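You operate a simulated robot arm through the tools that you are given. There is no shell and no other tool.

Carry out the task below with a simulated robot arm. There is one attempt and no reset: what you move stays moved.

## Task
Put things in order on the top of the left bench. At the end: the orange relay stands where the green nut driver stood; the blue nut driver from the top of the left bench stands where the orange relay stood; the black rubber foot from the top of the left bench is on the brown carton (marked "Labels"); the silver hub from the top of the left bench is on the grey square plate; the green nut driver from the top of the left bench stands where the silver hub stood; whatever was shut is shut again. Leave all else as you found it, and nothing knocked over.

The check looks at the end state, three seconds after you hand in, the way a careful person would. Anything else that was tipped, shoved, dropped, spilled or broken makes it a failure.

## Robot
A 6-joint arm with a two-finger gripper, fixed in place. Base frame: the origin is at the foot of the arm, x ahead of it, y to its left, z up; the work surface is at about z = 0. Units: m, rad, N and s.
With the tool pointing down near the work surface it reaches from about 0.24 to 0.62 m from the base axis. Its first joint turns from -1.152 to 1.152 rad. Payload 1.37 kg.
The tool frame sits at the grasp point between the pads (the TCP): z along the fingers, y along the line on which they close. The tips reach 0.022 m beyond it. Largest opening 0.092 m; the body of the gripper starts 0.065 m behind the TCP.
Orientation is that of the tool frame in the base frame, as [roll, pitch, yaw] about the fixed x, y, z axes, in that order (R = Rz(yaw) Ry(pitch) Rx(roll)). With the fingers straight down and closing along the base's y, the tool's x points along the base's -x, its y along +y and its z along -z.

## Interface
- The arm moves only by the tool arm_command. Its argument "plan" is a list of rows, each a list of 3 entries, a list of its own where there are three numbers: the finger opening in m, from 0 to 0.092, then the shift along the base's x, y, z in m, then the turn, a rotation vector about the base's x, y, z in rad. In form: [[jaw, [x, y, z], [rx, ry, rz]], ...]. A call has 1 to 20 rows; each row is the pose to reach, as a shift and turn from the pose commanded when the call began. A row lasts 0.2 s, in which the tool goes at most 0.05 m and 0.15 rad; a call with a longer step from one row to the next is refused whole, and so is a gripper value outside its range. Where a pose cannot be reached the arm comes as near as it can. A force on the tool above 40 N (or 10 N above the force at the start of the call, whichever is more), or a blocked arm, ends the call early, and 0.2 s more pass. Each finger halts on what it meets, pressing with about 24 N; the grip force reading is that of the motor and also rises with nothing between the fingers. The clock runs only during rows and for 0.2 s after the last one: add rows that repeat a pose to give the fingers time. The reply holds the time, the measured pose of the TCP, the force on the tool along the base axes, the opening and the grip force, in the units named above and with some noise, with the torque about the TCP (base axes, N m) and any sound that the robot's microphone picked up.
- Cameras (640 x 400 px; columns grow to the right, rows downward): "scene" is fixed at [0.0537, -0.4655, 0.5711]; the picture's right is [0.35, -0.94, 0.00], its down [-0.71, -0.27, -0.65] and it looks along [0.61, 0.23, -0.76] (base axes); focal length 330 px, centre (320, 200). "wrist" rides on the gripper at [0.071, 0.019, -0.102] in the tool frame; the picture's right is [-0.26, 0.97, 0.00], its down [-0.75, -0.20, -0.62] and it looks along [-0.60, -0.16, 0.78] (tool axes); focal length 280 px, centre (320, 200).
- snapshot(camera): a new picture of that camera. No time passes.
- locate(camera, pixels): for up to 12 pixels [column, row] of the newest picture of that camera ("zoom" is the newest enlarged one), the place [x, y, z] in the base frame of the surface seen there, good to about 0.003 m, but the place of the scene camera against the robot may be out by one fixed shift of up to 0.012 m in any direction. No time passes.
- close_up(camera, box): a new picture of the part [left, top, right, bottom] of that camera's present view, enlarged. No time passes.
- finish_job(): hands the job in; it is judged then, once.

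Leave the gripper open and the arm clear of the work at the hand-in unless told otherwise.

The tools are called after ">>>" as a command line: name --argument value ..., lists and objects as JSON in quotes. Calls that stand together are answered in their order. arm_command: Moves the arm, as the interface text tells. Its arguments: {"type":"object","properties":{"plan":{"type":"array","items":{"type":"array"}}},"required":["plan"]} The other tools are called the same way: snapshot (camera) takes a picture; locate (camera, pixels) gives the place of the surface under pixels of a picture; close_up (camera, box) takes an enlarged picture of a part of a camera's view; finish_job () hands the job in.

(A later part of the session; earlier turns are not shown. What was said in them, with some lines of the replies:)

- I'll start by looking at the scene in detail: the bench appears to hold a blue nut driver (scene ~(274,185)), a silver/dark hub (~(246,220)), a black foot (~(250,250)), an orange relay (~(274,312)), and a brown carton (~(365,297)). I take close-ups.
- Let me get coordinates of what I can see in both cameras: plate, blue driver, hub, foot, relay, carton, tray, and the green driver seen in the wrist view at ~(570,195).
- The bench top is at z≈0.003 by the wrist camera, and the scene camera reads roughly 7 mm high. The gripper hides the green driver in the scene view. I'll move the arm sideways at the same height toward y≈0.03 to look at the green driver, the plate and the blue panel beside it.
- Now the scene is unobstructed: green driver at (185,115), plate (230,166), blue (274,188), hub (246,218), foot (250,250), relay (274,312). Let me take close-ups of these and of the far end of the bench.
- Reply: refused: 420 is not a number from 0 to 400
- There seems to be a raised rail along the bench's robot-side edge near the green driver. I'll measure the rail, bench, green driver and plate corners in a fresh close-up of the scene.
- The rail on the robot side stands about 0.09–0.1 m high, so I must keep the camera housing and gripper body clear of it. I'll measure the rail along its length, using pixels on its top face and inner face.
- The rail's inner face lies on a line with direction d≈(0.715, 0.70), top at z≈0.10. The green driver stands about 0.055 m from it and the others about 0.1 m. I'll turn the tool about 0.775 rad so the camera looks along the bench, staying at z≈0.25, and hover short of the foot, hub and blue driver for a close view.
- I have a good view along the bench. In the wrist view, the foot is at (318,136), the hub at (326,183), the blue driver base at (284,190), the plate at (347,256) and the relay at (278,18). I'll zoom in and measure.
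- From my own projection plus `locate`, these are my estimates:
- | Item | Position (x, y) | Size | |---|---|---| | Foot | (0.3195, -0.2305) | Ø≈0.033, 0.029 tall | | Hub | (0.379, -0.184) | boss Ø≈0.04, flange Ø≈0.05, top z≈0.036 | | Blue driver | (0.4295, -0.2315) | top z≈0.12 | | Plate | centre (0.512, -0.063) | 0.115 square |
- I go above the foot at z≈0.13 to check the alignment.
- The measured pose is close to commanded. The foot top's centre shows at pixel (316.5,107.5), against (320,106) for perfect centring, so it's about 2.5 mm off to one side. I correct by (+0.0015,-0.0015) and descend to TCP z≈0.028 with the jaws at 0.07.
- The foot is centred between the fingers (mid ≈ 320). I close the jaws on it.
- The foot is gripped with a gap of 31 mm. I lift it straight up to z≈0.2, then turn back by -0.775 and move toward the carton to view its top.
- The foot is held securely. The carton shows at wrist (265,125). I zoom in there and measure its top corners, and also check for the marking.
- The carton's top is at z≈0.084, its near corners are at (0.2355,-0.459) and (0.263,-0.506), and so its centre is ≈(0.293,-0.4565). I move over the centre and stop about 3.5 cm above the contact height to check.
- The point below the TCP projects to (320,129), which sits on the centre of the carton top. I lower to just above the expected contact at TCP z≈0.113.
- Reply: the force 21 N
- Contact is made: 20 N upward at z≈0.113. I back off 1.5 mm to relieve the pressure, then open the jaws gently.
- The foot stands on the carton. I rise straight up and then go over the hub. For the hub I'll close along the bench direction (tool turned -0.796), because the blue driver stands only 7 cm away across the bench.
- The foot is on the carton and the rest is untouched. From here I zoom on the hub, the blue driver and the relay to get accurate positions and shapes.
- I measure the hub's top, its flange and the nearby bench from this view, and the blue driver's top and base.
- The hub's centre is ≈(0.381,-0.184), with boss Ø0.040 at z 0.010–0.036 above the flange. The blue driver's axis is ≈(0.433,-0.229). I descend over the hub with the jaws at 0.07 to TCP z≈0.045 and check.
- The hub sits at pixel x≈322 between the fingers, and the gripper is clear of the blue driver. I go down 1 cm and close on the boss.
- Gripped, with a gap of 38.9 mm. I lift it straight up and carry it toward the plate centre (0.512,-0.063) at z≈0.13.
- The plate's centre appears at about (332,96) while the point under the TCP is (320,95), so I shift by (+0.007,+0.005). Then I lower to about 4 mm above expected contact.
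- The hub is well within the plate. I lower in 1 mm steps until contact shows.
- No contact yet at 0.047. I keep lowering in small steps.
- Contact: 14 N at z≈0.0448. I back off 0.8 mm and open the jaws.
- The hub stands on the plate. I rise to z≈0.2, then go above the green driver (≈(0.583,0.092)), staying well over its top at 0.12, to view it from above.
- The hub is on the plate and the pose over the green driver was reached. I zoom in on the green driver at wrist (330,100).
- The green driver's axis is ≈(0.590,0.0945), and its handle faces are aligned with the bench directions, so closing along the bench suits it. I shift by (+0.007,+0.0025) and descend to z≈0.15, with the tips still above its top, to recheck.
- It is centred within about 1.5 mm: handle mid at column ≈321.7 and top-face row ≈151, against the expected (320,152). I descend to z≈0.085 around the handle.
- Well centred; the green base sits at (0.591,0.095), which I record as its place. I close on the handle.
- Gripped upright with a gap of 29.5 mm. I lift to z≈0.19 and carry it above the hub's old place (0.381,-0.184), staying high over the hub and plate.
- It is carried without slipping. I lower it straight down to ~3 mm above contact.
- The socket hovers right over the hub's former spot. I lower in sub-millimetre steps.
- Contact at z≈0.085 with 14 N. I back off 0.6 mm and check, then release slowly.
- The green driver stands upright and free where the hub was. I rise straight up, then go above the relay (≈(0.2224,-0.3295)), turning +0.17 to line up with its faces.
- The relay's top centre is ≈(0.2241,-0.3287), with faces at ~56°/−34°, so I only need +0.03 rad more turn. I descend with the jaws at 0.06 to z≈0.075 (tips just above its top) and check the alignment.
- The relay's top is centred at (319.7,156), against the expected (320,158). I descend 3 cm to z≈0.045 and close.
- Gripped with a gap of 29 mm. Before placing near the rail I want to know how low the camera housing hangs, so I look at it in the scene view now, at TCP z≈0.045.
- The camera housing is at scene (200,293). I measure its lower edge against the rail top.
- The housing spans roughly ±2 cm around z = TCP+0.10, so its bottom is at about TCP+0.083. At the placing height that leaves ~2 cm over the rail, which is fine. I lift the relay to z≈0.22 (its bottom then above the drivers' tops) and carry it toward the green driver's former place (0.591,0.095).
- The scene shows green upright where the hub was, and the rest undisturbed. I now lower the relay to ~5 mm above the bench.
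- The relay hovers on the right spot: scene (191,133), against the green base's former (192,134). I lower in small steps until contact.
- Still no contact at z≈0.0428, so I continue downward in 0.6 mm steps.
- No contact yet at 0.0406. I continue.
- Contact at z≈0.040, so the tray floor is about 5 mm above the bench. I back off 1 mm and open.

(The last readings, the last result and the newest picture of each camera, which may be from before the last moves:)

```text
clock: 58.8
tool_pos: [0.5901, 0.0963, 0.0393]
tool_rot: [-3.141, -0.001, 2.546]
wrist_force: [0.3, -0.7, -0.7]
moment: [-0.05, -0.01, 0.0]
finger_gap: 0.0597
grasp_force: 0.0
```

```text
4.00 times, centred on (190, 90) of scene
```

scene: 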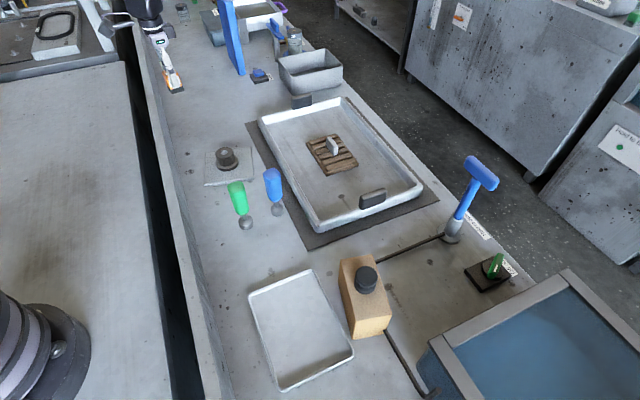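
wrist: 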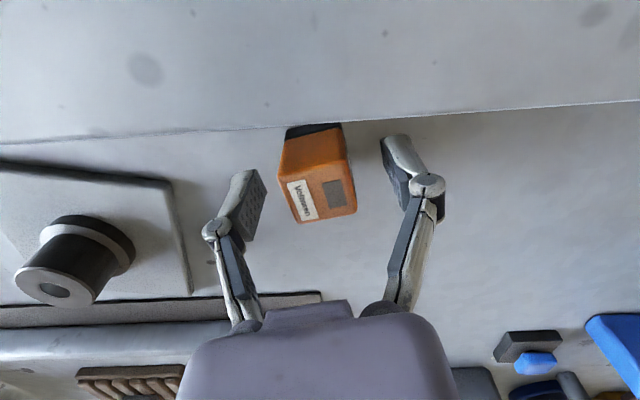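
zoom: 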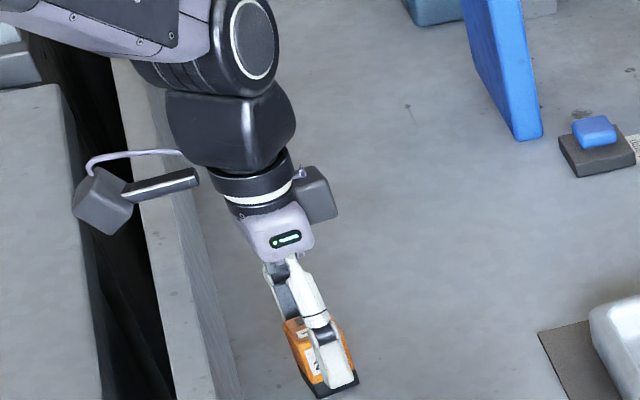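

The relay stands free in the green driver's former place. I rise straight up and travel to above the blue driver (≈(0.433,-0.229)) at z≈0.2, turning slightly (+0.055) to line up with its handle faces.

>>> arm_command --plan '[[0.06, [0, 0, 0.02], [0, 0, 0]], [0.06, [0, 0, 0.055], [0, 0, 0]], [0.07, [0, 0, 0.095], [0, 0, 0]], [0.09, [0, 0, 0.13], [0, 0, 0]], [0.09, [0, 0, 0.1605], [0, 0, 0]], [0.09, [-0.0175, -0.036, 0.1605], [0, 0, 0.01]], [0.09, [-0.035, -0.072, 0.1605], [0, 0, 0.02]], [0.09, [-0.0525, -0.108, 0.1605], [0, 0, 0.03]], [0.09, [-0.07, -0.144, 0.1605], [0, 0, 0.04]], [0.09, [-0.0875, -0.18, 0.1605], [0, 0, 0.05]], [0.09, [-0.105, -0.216, 0.1605], [0, 0, 0.055]], [0.09, [-0.1225, -0.252, 0.1605], [0, 0, 0.055]], [0.09, [-0.14, -0.288, 0.1605], [0, 0, 0.055]], [0.09, [-0.158, -0.324, 0.1605], [0, 0, 0.055]], [0.09, [-0.158, -0.324, 0.1605], [0, 0, 0.055]]]'

>>> snapshot --camera "wrist"

>>> snapshot --camera "scene"

>>> close_up --camera "wrist" --box '[240, 40, 400, 140]'

```text
clock: 62.0
tool_pos: [0.432, -0.2281, 0.1991]
tool_rot: [-3.141, -0.002, 2.602]
wrist_force: [0.0, -0.4, 0.2]
moment: [0.02, 0.02, -0.04]
finger_gap: 0.0898
grasp_force: 0.1
```

```text
taken
```

wrist: 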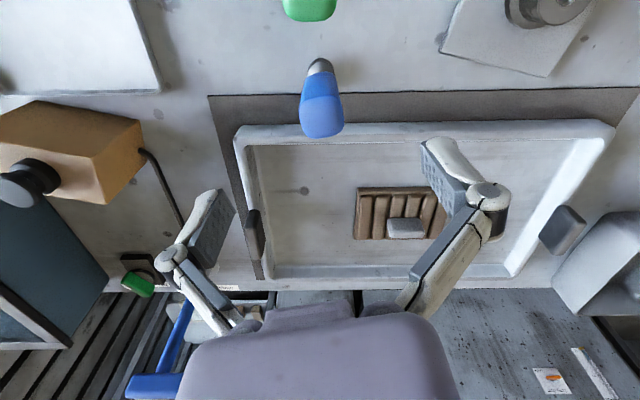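

```text
taken
```

scene: 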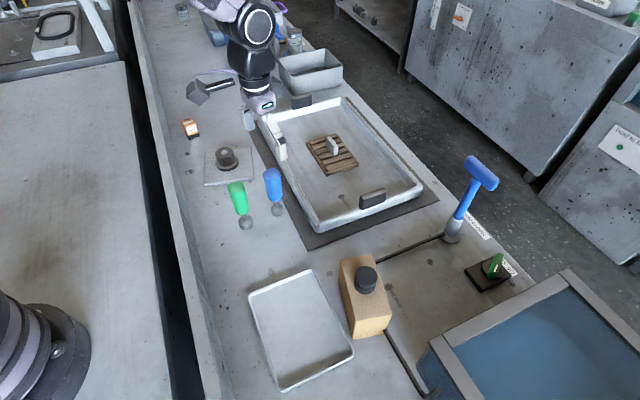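

```text
4.00 times, centred on (320, 90) of wrist
```

zoom: 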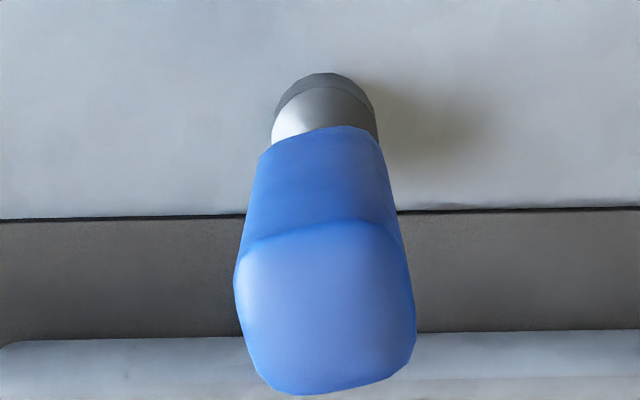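

The blue driver is centred within ~1.2 mm: top at (321.9,116.6), expected (320,116.6). I shift by (+0.0009,+0.0008) and descend with the jaws at 0.075 to z≈0.085.

>>> arm_command --plan '[[0.08, [0.0009, 0.0008, -0.02], [0, 0, 0]], [0.075, [0.0009, 0.0008, -0.045], [0, 0, 0]], [0.075, [0.0009, 0.0008, -0.065], [0, 0, 0]], [0.075, [0.0009, 0.0008, -0.085], [0, 0, 0]], [0.075, [0.0009, 0.0008, -0.105], [0, 0, 0]], [0.075, [0.0009, 0.0008, -0.115], [0, 0, 0]], [0.075, [0.0009, 0.0008, -0.115], [0, 0, 0]]]'

>>> snapshot --camera "wrist"

>>> close_up --camera "scene" --box '[190, 120, 350, 220]'

```text
clock: 63.6
tool_pos: [0.4334, -0.2281, 0.0855]
tool_rot: [-3.141, 0.001, 2.6]
wrist_force: [0.9, -1.5, -0.2]
moment: [-0.02, 0.03, 0.02]
finger_gap: 0.075
grasp_force: 0.0
```

```text
taken
```

wrist: 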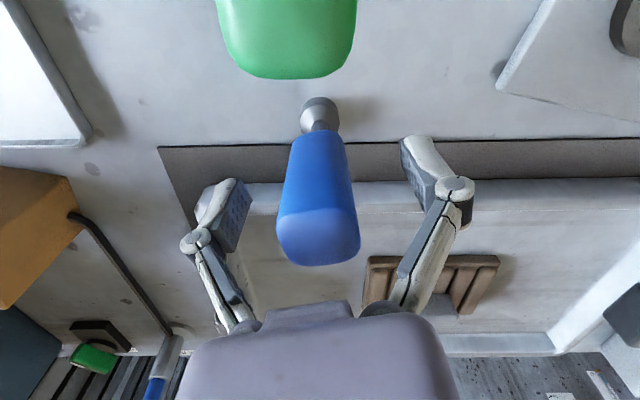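

```text
4.00 times, centred on (270, 170) of scene
```

zoom: 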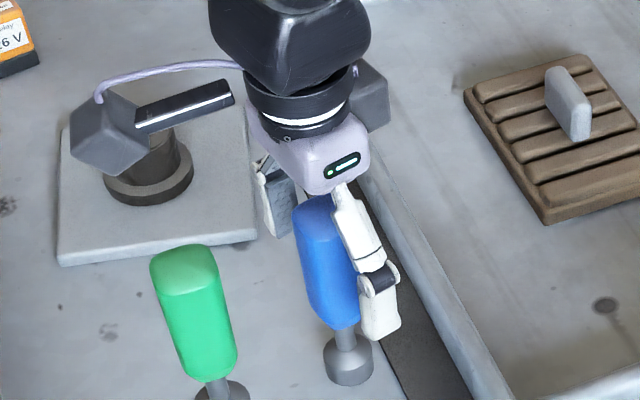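

The blue handle is centred between the fingers at column ≈320, and the gripper clears the green driver. I close.

>>> arm_command --plan '[[0.055, [0, 0, 0], [0, 0, 0]], [0.04, [0, 0, 0], [0, 0, 0]], [0.025, [0, 0, 0], [0, 0, 0]], [0.015, [0, 0, 0], [0, 0, 0]], [0.015, [0, 0, 0], [0, 0, 0]], [0.015, [0, 0, 0], [0, 0, 0]]]'

>>> snapshot --camera "wrist"

```text
clock: 65.0
tool_pos: [0.4335, -0.2271, 0.086]
tool_rot: [-3.14, -0.001, 2.601]
wrist_force: [-0.4, 0.3, 3.8]
moment: [0.01, 0.04, 0.02]
finger_gap: 0.0295
grasp_force: 23.7
```

```text
taken
```

wrist: 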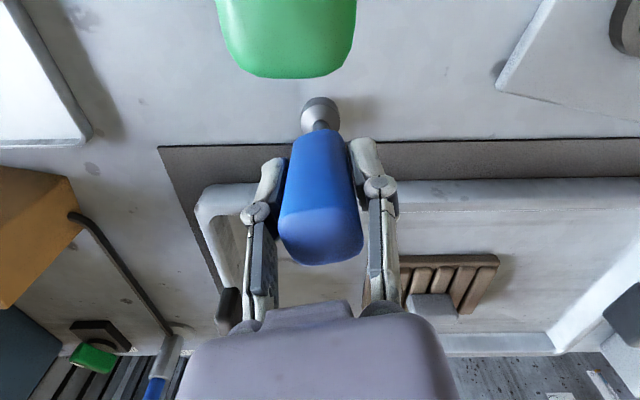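

Gripped with a gap of 29.5 mm. I lift to z≈0.235 so its foot clears the green driver's top, then carry it over the relay's former place (0.2241,-0.3287).

>>> arm_command --plan '[[0.015, [0, 0, 0.008], [0, 0, 0]], [0.015, [0, 0, 0.03], [0, 0, 0]], [0.015, [0, 0, 0.065], [0, 0, 0]], [0.015, [0, 0, 0.1], [0, 0, 0]], [0.015, [0, 0, 0.135], [0, 0, 0]], [0.015, [0, 0, 0.15], [0, 0, 0]], [0.015, [-0.025, -0.012, 0.15], [0, 0, 0]], [0.015, [-0.055, -0.0263, 0.15], [0, 0, 0]], [0.015, [-0.087, -0.0417, 0.15], [0, 0, 0]], [0.015, [-0.12, -0.0575, 0.15], [0, 0, 0]], [0.015, [-0.153, -0.0733, 0.15], [0, 0, 0]], [0.015, [-0.184, -0.0881, 0.15], [0, 0, 0]], [0.015, [-0.2098, -0.1005, 0.15], [0, 0, 0]], [0.015, [-0.2098, -0.1005, 0.15], [0, 0, 0]]]'

>>> snapshot --camera "wrist"

>>> snapshot --camera "scene"

```text
clock: 68.0
tool_pos: [0.2219, -0.3243, 0.2343]
tool_rot: [3.141, 0.002, 2.603]
wrist_force: [0.0, 0.1, -0.6]
moment: [0.04, -0.03, 0.05]
finger_gap: 0.0297
grasp_force: 24.0
```

```text
taken
```

wrist: 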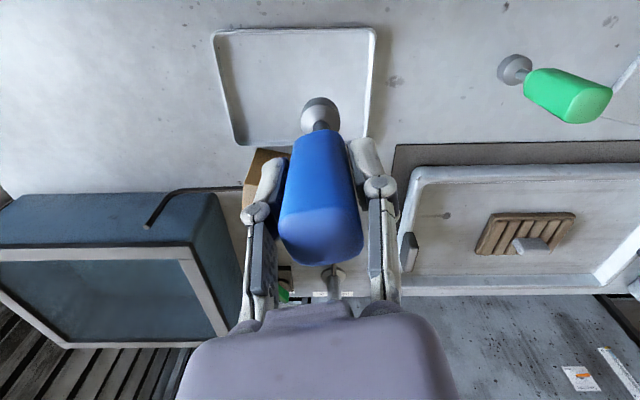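

```text
taken
```

scene: 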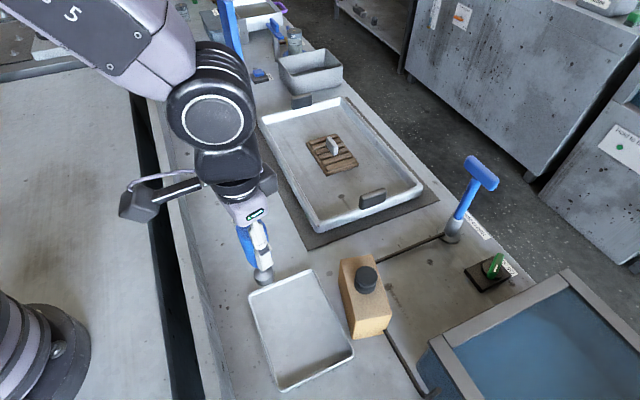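

It is held steady over the tray. I lower to ~5 mm above expected contact at TCP z≈0.090.

>>> arm_command --plan '[[0.015, [0, 0, -0.035], [0, 0, 0]], [0.015, [0, 0, -0.07], [0, 0, 0]], [0.015, [0, 0, -0.105], [0, 0, 0]], [0.015, [0, 0, -0.13], [0, 0, 0]], [0.015, [0, 0, -0.14], [0, 0, 0]], [0.015, [0, 0, -0.14], [0, 0, 0]]]'

>>> snapshot --camera "wrist"

>>> close_up --camera "scene" --box '[200, 240, 360, 340]'

```text
clock: 69.4
tool_pos: [0.2227, -0.3258, 0.0927]
tool_rot: [3.141, 0.0, 2.6]
wrist_force: [0.2, -0.5, -1.3]
moment: [0.01, -0.05, -0.01]
finger_gap: 0.0291
grasp_force: 23.9
```

```text
taken
```

wrist: 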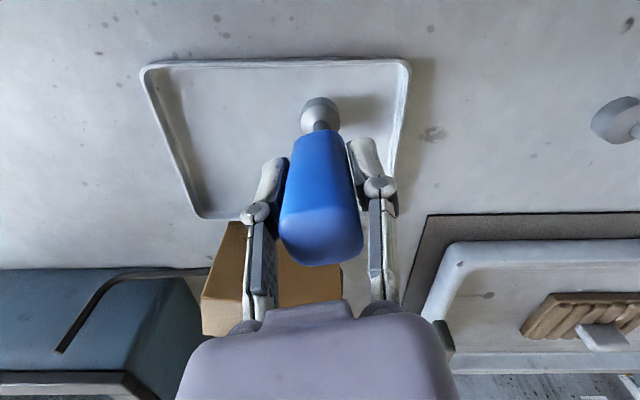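

```text
4.00 times, centred on (280, 290) of scene
```

zoom: 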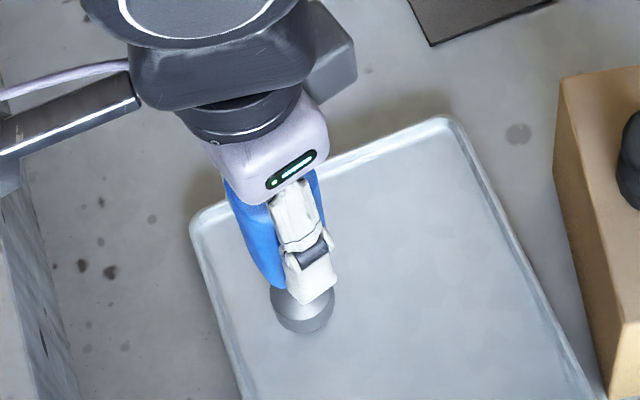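

The socket hovers at scene ≈(275.5,317.5), matching the relay's old footprint (≈(277,317)). I lower in small steps.

>>> arm_command --plan '[[0.015, [0, 0, -0.001], [0, 0, 0]], [0.015, [0, 0, -0.002], [0, 0, 0]], [0.015, [0, 0, -0.003], [0, 0, 0]], [0.015, [0, 0, -0.0036], [0, 0, 0]]]'

>>> arm_command --plan '[[0.015, [0, 0, -0.0005], [0, 0, 0]], [0.015, [0, 0, -0.001], [0, 0, 0]]]'

```text
clock: 70.4
tool_pos: [0.2234, -0.3269, 0.0901]
tool_rot: [3.141, -0.002, 2.601]
wrist_force: [0.5, -0.1, -1.3]
moment: [-0.02, 0.01, 0.03]
finger_gap: 0.0296
grasp_force: 23.9
```

```text
clock: 71.0
tool_pos: [0.2235, -0.3264, 0.0892]
tool_rot: [3.141, 0.0, 2.601]
wrist_force: [-3.2, 1.2, 11.4]
moment: [0.22, 0.27, 0.0]
finger_gap: 0.0297
grasp_force: 24.1
```

Contact at z≈0.0904 with 11 N. I back off 0.6 mm and open slowly.

>>> arm_command --plan '[[0.015, [0, 0, 0.0006], [0, 0, 0]], [0.015, [0, 0, 0.0006], [0, 0, 0]], [0.03, [0, 0, 0.0006], [0, 0, 0]], [0.034, [0, 0, 0.0006], [0, 0, 0]], [0.042, [0, 0, 0.0006], [0, 0, 0]], [0.052, [0, 0, 0.0006], [0, 0, 0]], [0.065, [0, 0, 0.0006], [0, 0, 0]], [0.075, [0, 0, 0.0006], [0, 0, 0]]]'

>>> snapshot --camera "wrist"

>>> close_up --camera "scene" --box '[200, 240, 360, 340]'

```text
clock: 72.8
tool_pos: [0.2224, -0.3272, 0.0907]
tool_rot: [-3.141, -0.001, 2.601]
wrist_force: [-0.2, -0.3, -0.1]
moment: [0.02, -0.02, -0.01]
finger_gap: 0.0748
grasp_force: 0.0
```

```text
taken
```

wrist: 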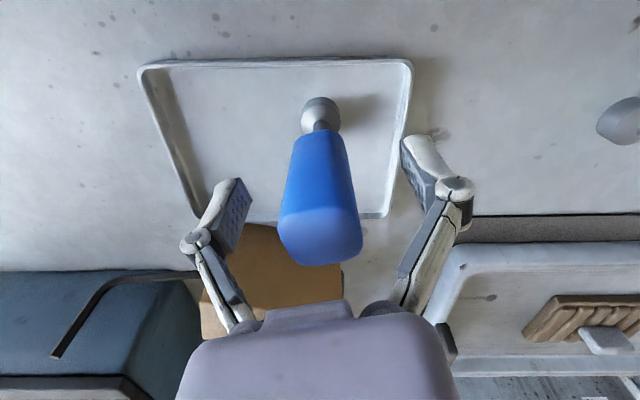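

```text
4.00 times, centred on (280, 290) of scene
```

zoom: 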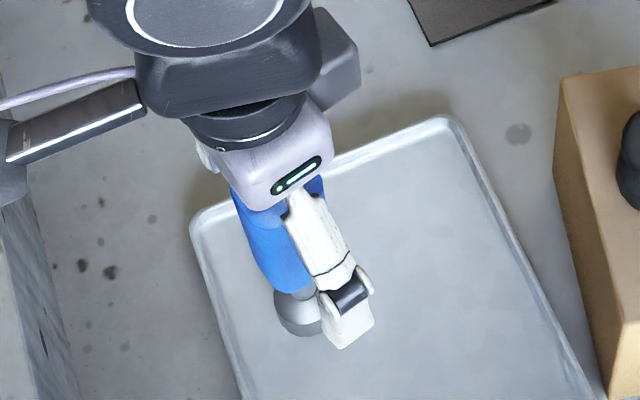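

The blue driver stands free in the tray. I rise straight up, then retreat to the clear pose near (0.278,0.03,0.30), with the gripper open, to inspect everything.

>>> arm_command --plan '[[0.075, [0, 0, 0.02], [0, 0, 0]], [0.08, [0, 0, 0.05], [0, 0, 0]], [0.09, [0, 0, 0.085], [0, 0, 0]], [0.092, [0, 0, 0.125], [0, 0, 0]], [0.092, [0, 0, 0.165], [0, 0, 0]], [0.092, [0, 0, 0.2], [0, 0, 0]], [0.092, [0.006, 0.04, 0.21], [0, 0, 0.06]], [0.092, [0.012, 0.08, 0.215], [0, 0, 0.12]], [0.092, [0.018, 0.12, 0.215], [0, 0, 0.18]], [0.092, [0.024, 0.16, 0.215], [0, 0, 0.24]], [0.092, [0.03, 0.2, 0.215], [0, 0, 0.3]], [0.092, [0.036, 0.24, 0.215], [0, 0, 0.36]], [0.092, [0.042, 0.28, 0.215], [0, 0, 0.42]], [0.092, [0.048, 0.32, 0.215], [0, 0, 0.48]], [0.092, [0.054, 0.358, 0.215], [0, 0, 0.54]], [0.092, [0.054, 0.358, 0.215], [0, 0, 0.54]]]'

>>> snapshot --camera "scene"

>>> snapshot --camera "wrist"

>>> close_up --camera "scene" --box '[150, 90, 310, 190]'

>>> close_up --camera "scene" --box '[200, 150, 440, 300]'

>>> close_up --camera "scene" --box '[200, 250, 440, 400]'

```text
clock: 76.2
tool_pos: [0.2762, 0.0321, 0.3033]
tool_rot: [3.141, -0.001, -3.141]
wrist_force: [0.3, -0.7, 0.7]
moment: [0.01, -0.01, 0.01]
finger_gap: 0.0918
grasp_force: 0.1
```

```text
taken
```

scene: 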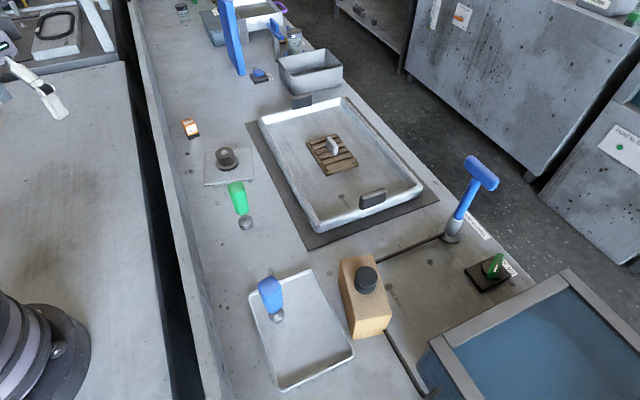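

```text
taken
```

wrist: 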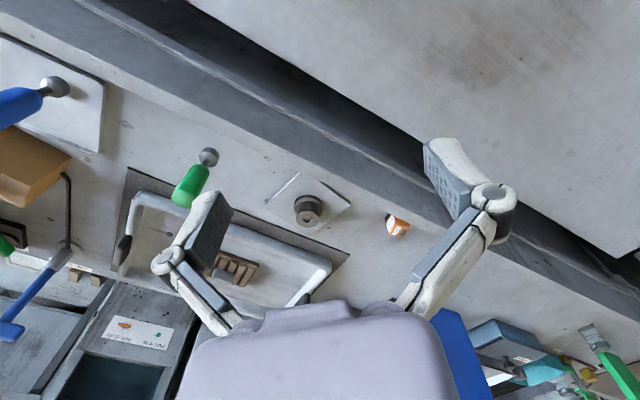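

```text
4.00 times, centred on (230, 140) of scene
```

zoom: 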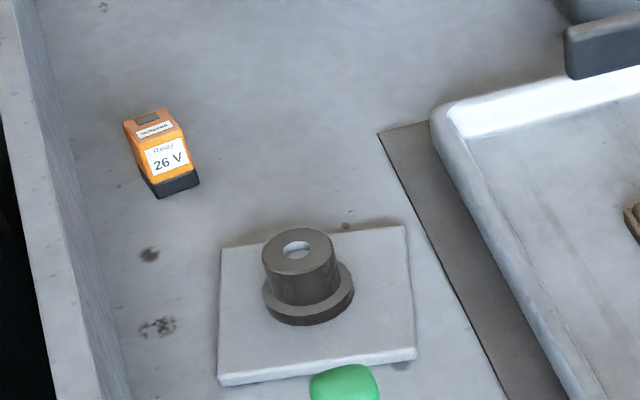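

```text
2.67 times, centred on (320, 225) of scene
```

zoom: 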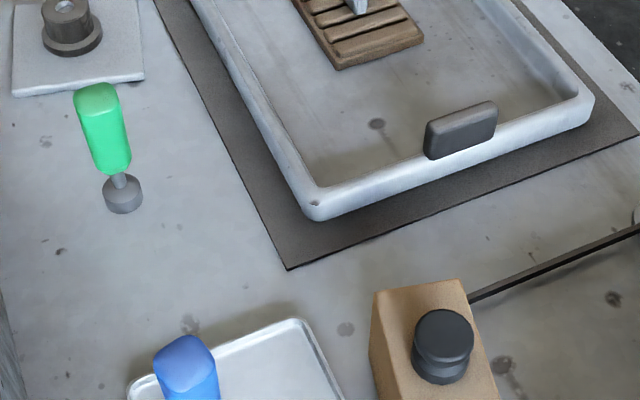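

```text
2.67 times, centred on (320, 325) of scene
```

zoom: 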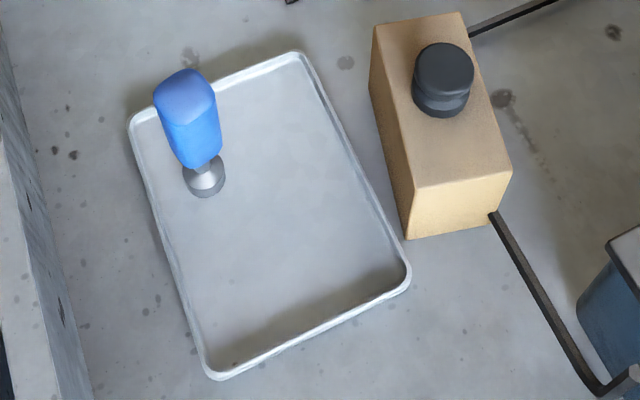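

Everything sits as wanted: relay where green stood, hub on plate, green where the hub stood, blue in the tray where the relay stood, foot on the carton, tray and carton unmoved. As a last check I look at the far end, where a green shape and a cylinder "65" appear (wrist (600,350)), to be sure I used the right set of items.

>>> close_up --camera "wrist" --box '[448, 280, 640, 400]'

>>> locate --camera "wrist" --pixels '[[593, 340], [615, 375], [500, 345], [560, 310], [630, 340], [460, 330]]'

>>> close_up --camera "scene" --box '[130, 0, 290, 100]'

>>> close_up --camera "scene" --box '[320, 0, 640, 200]'

>>> close_up --camera "wrist" --box '[0, 60, 160, 160]'

```text
3.33 times, centred on (544, 340) of wrist
```

zoom: 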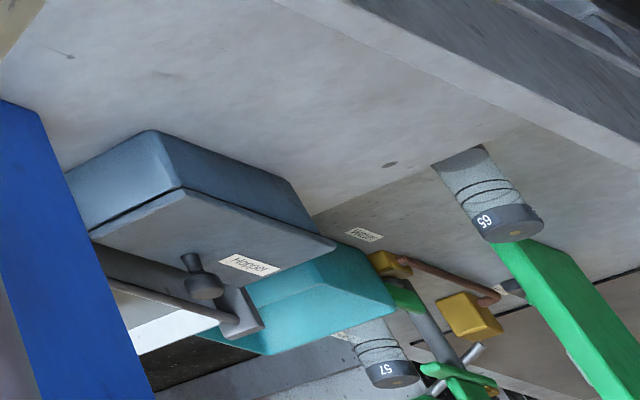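

```text
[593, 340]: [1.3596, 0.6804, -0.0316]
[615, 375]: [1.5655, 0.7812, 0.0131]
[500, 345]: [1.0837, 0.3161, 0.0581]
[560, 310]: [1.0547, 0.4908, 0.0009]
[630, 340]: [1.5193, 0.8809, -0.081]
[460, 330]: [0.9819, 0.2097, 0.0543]
```

```text
4.00 times, centred on (210, 50) of scene
```

zoom: 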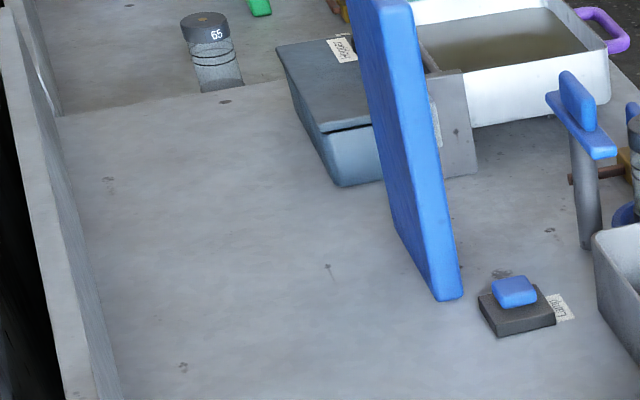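

```text
2.00 times, centred on (480, 100) of scene
```

zoom: 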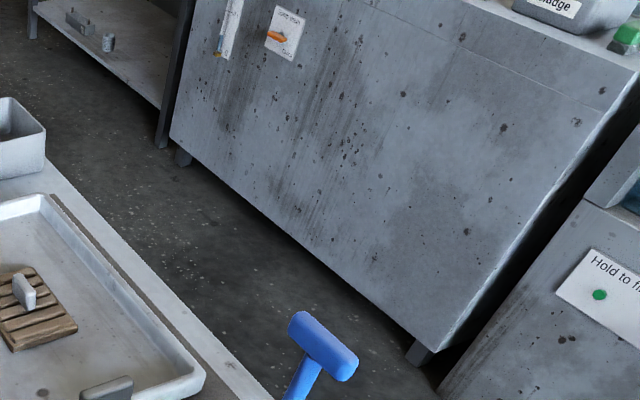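

```text
4.00 times, centred on (80, 110) of wrist
```

zoom: 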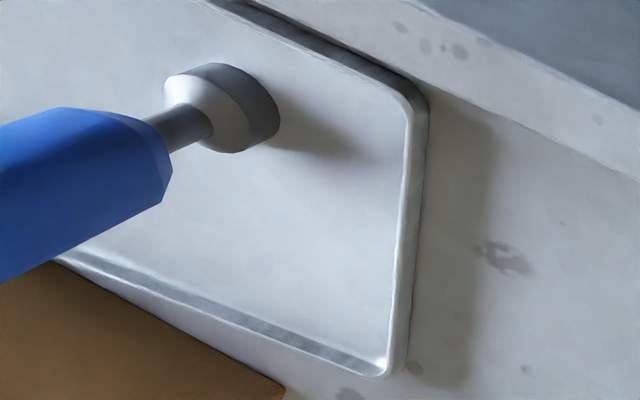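

The far green shape is a panel on another machine well out of reach (x > 1.3 m), so there is no second set of these items. All five items stand upright in their places, nothing was opened, the gripper is open and the arm is clear. I hand the job in.

>>> finish_job

```text
The job is handed in.
```

I moved all five items to where the task wanted them, and the job is handed in. I don't have the result of the check yet. The last pictures before hand-in showed every item standing upright, and I saw nothing else moved.

| Item | Now stands |
|---|---|
| Orange relay | where the green nut driver stood, at about (0.591, 0.095) |
| Blue nut driver | in the tray where the orange relay stood, at about (0.224, -0.329) |
| Black rubber foot | near the centre of the top of the brown carton |
| Silver hub | near the centre of the grey square plate |
| Green nut driver | where the silver hub stood, at about (0.381, -0.184) |

- **Carton marking:** I never saw the word "Labels" on the carton. It was the only brown carton I saw on the bench, so I took it to be the right one.
- **Which bench:** I saw nothing naming the benches. I took this one as the left bench because all the named items stood on it.
- **Shut things:** I opened nothing, so there was nothing to shut again. I left the lever, knob and lidded box alone.
- **Arm:** the gripper is open and the arm is parked clear of the work, at about (0.278, 0.03, 0.30).
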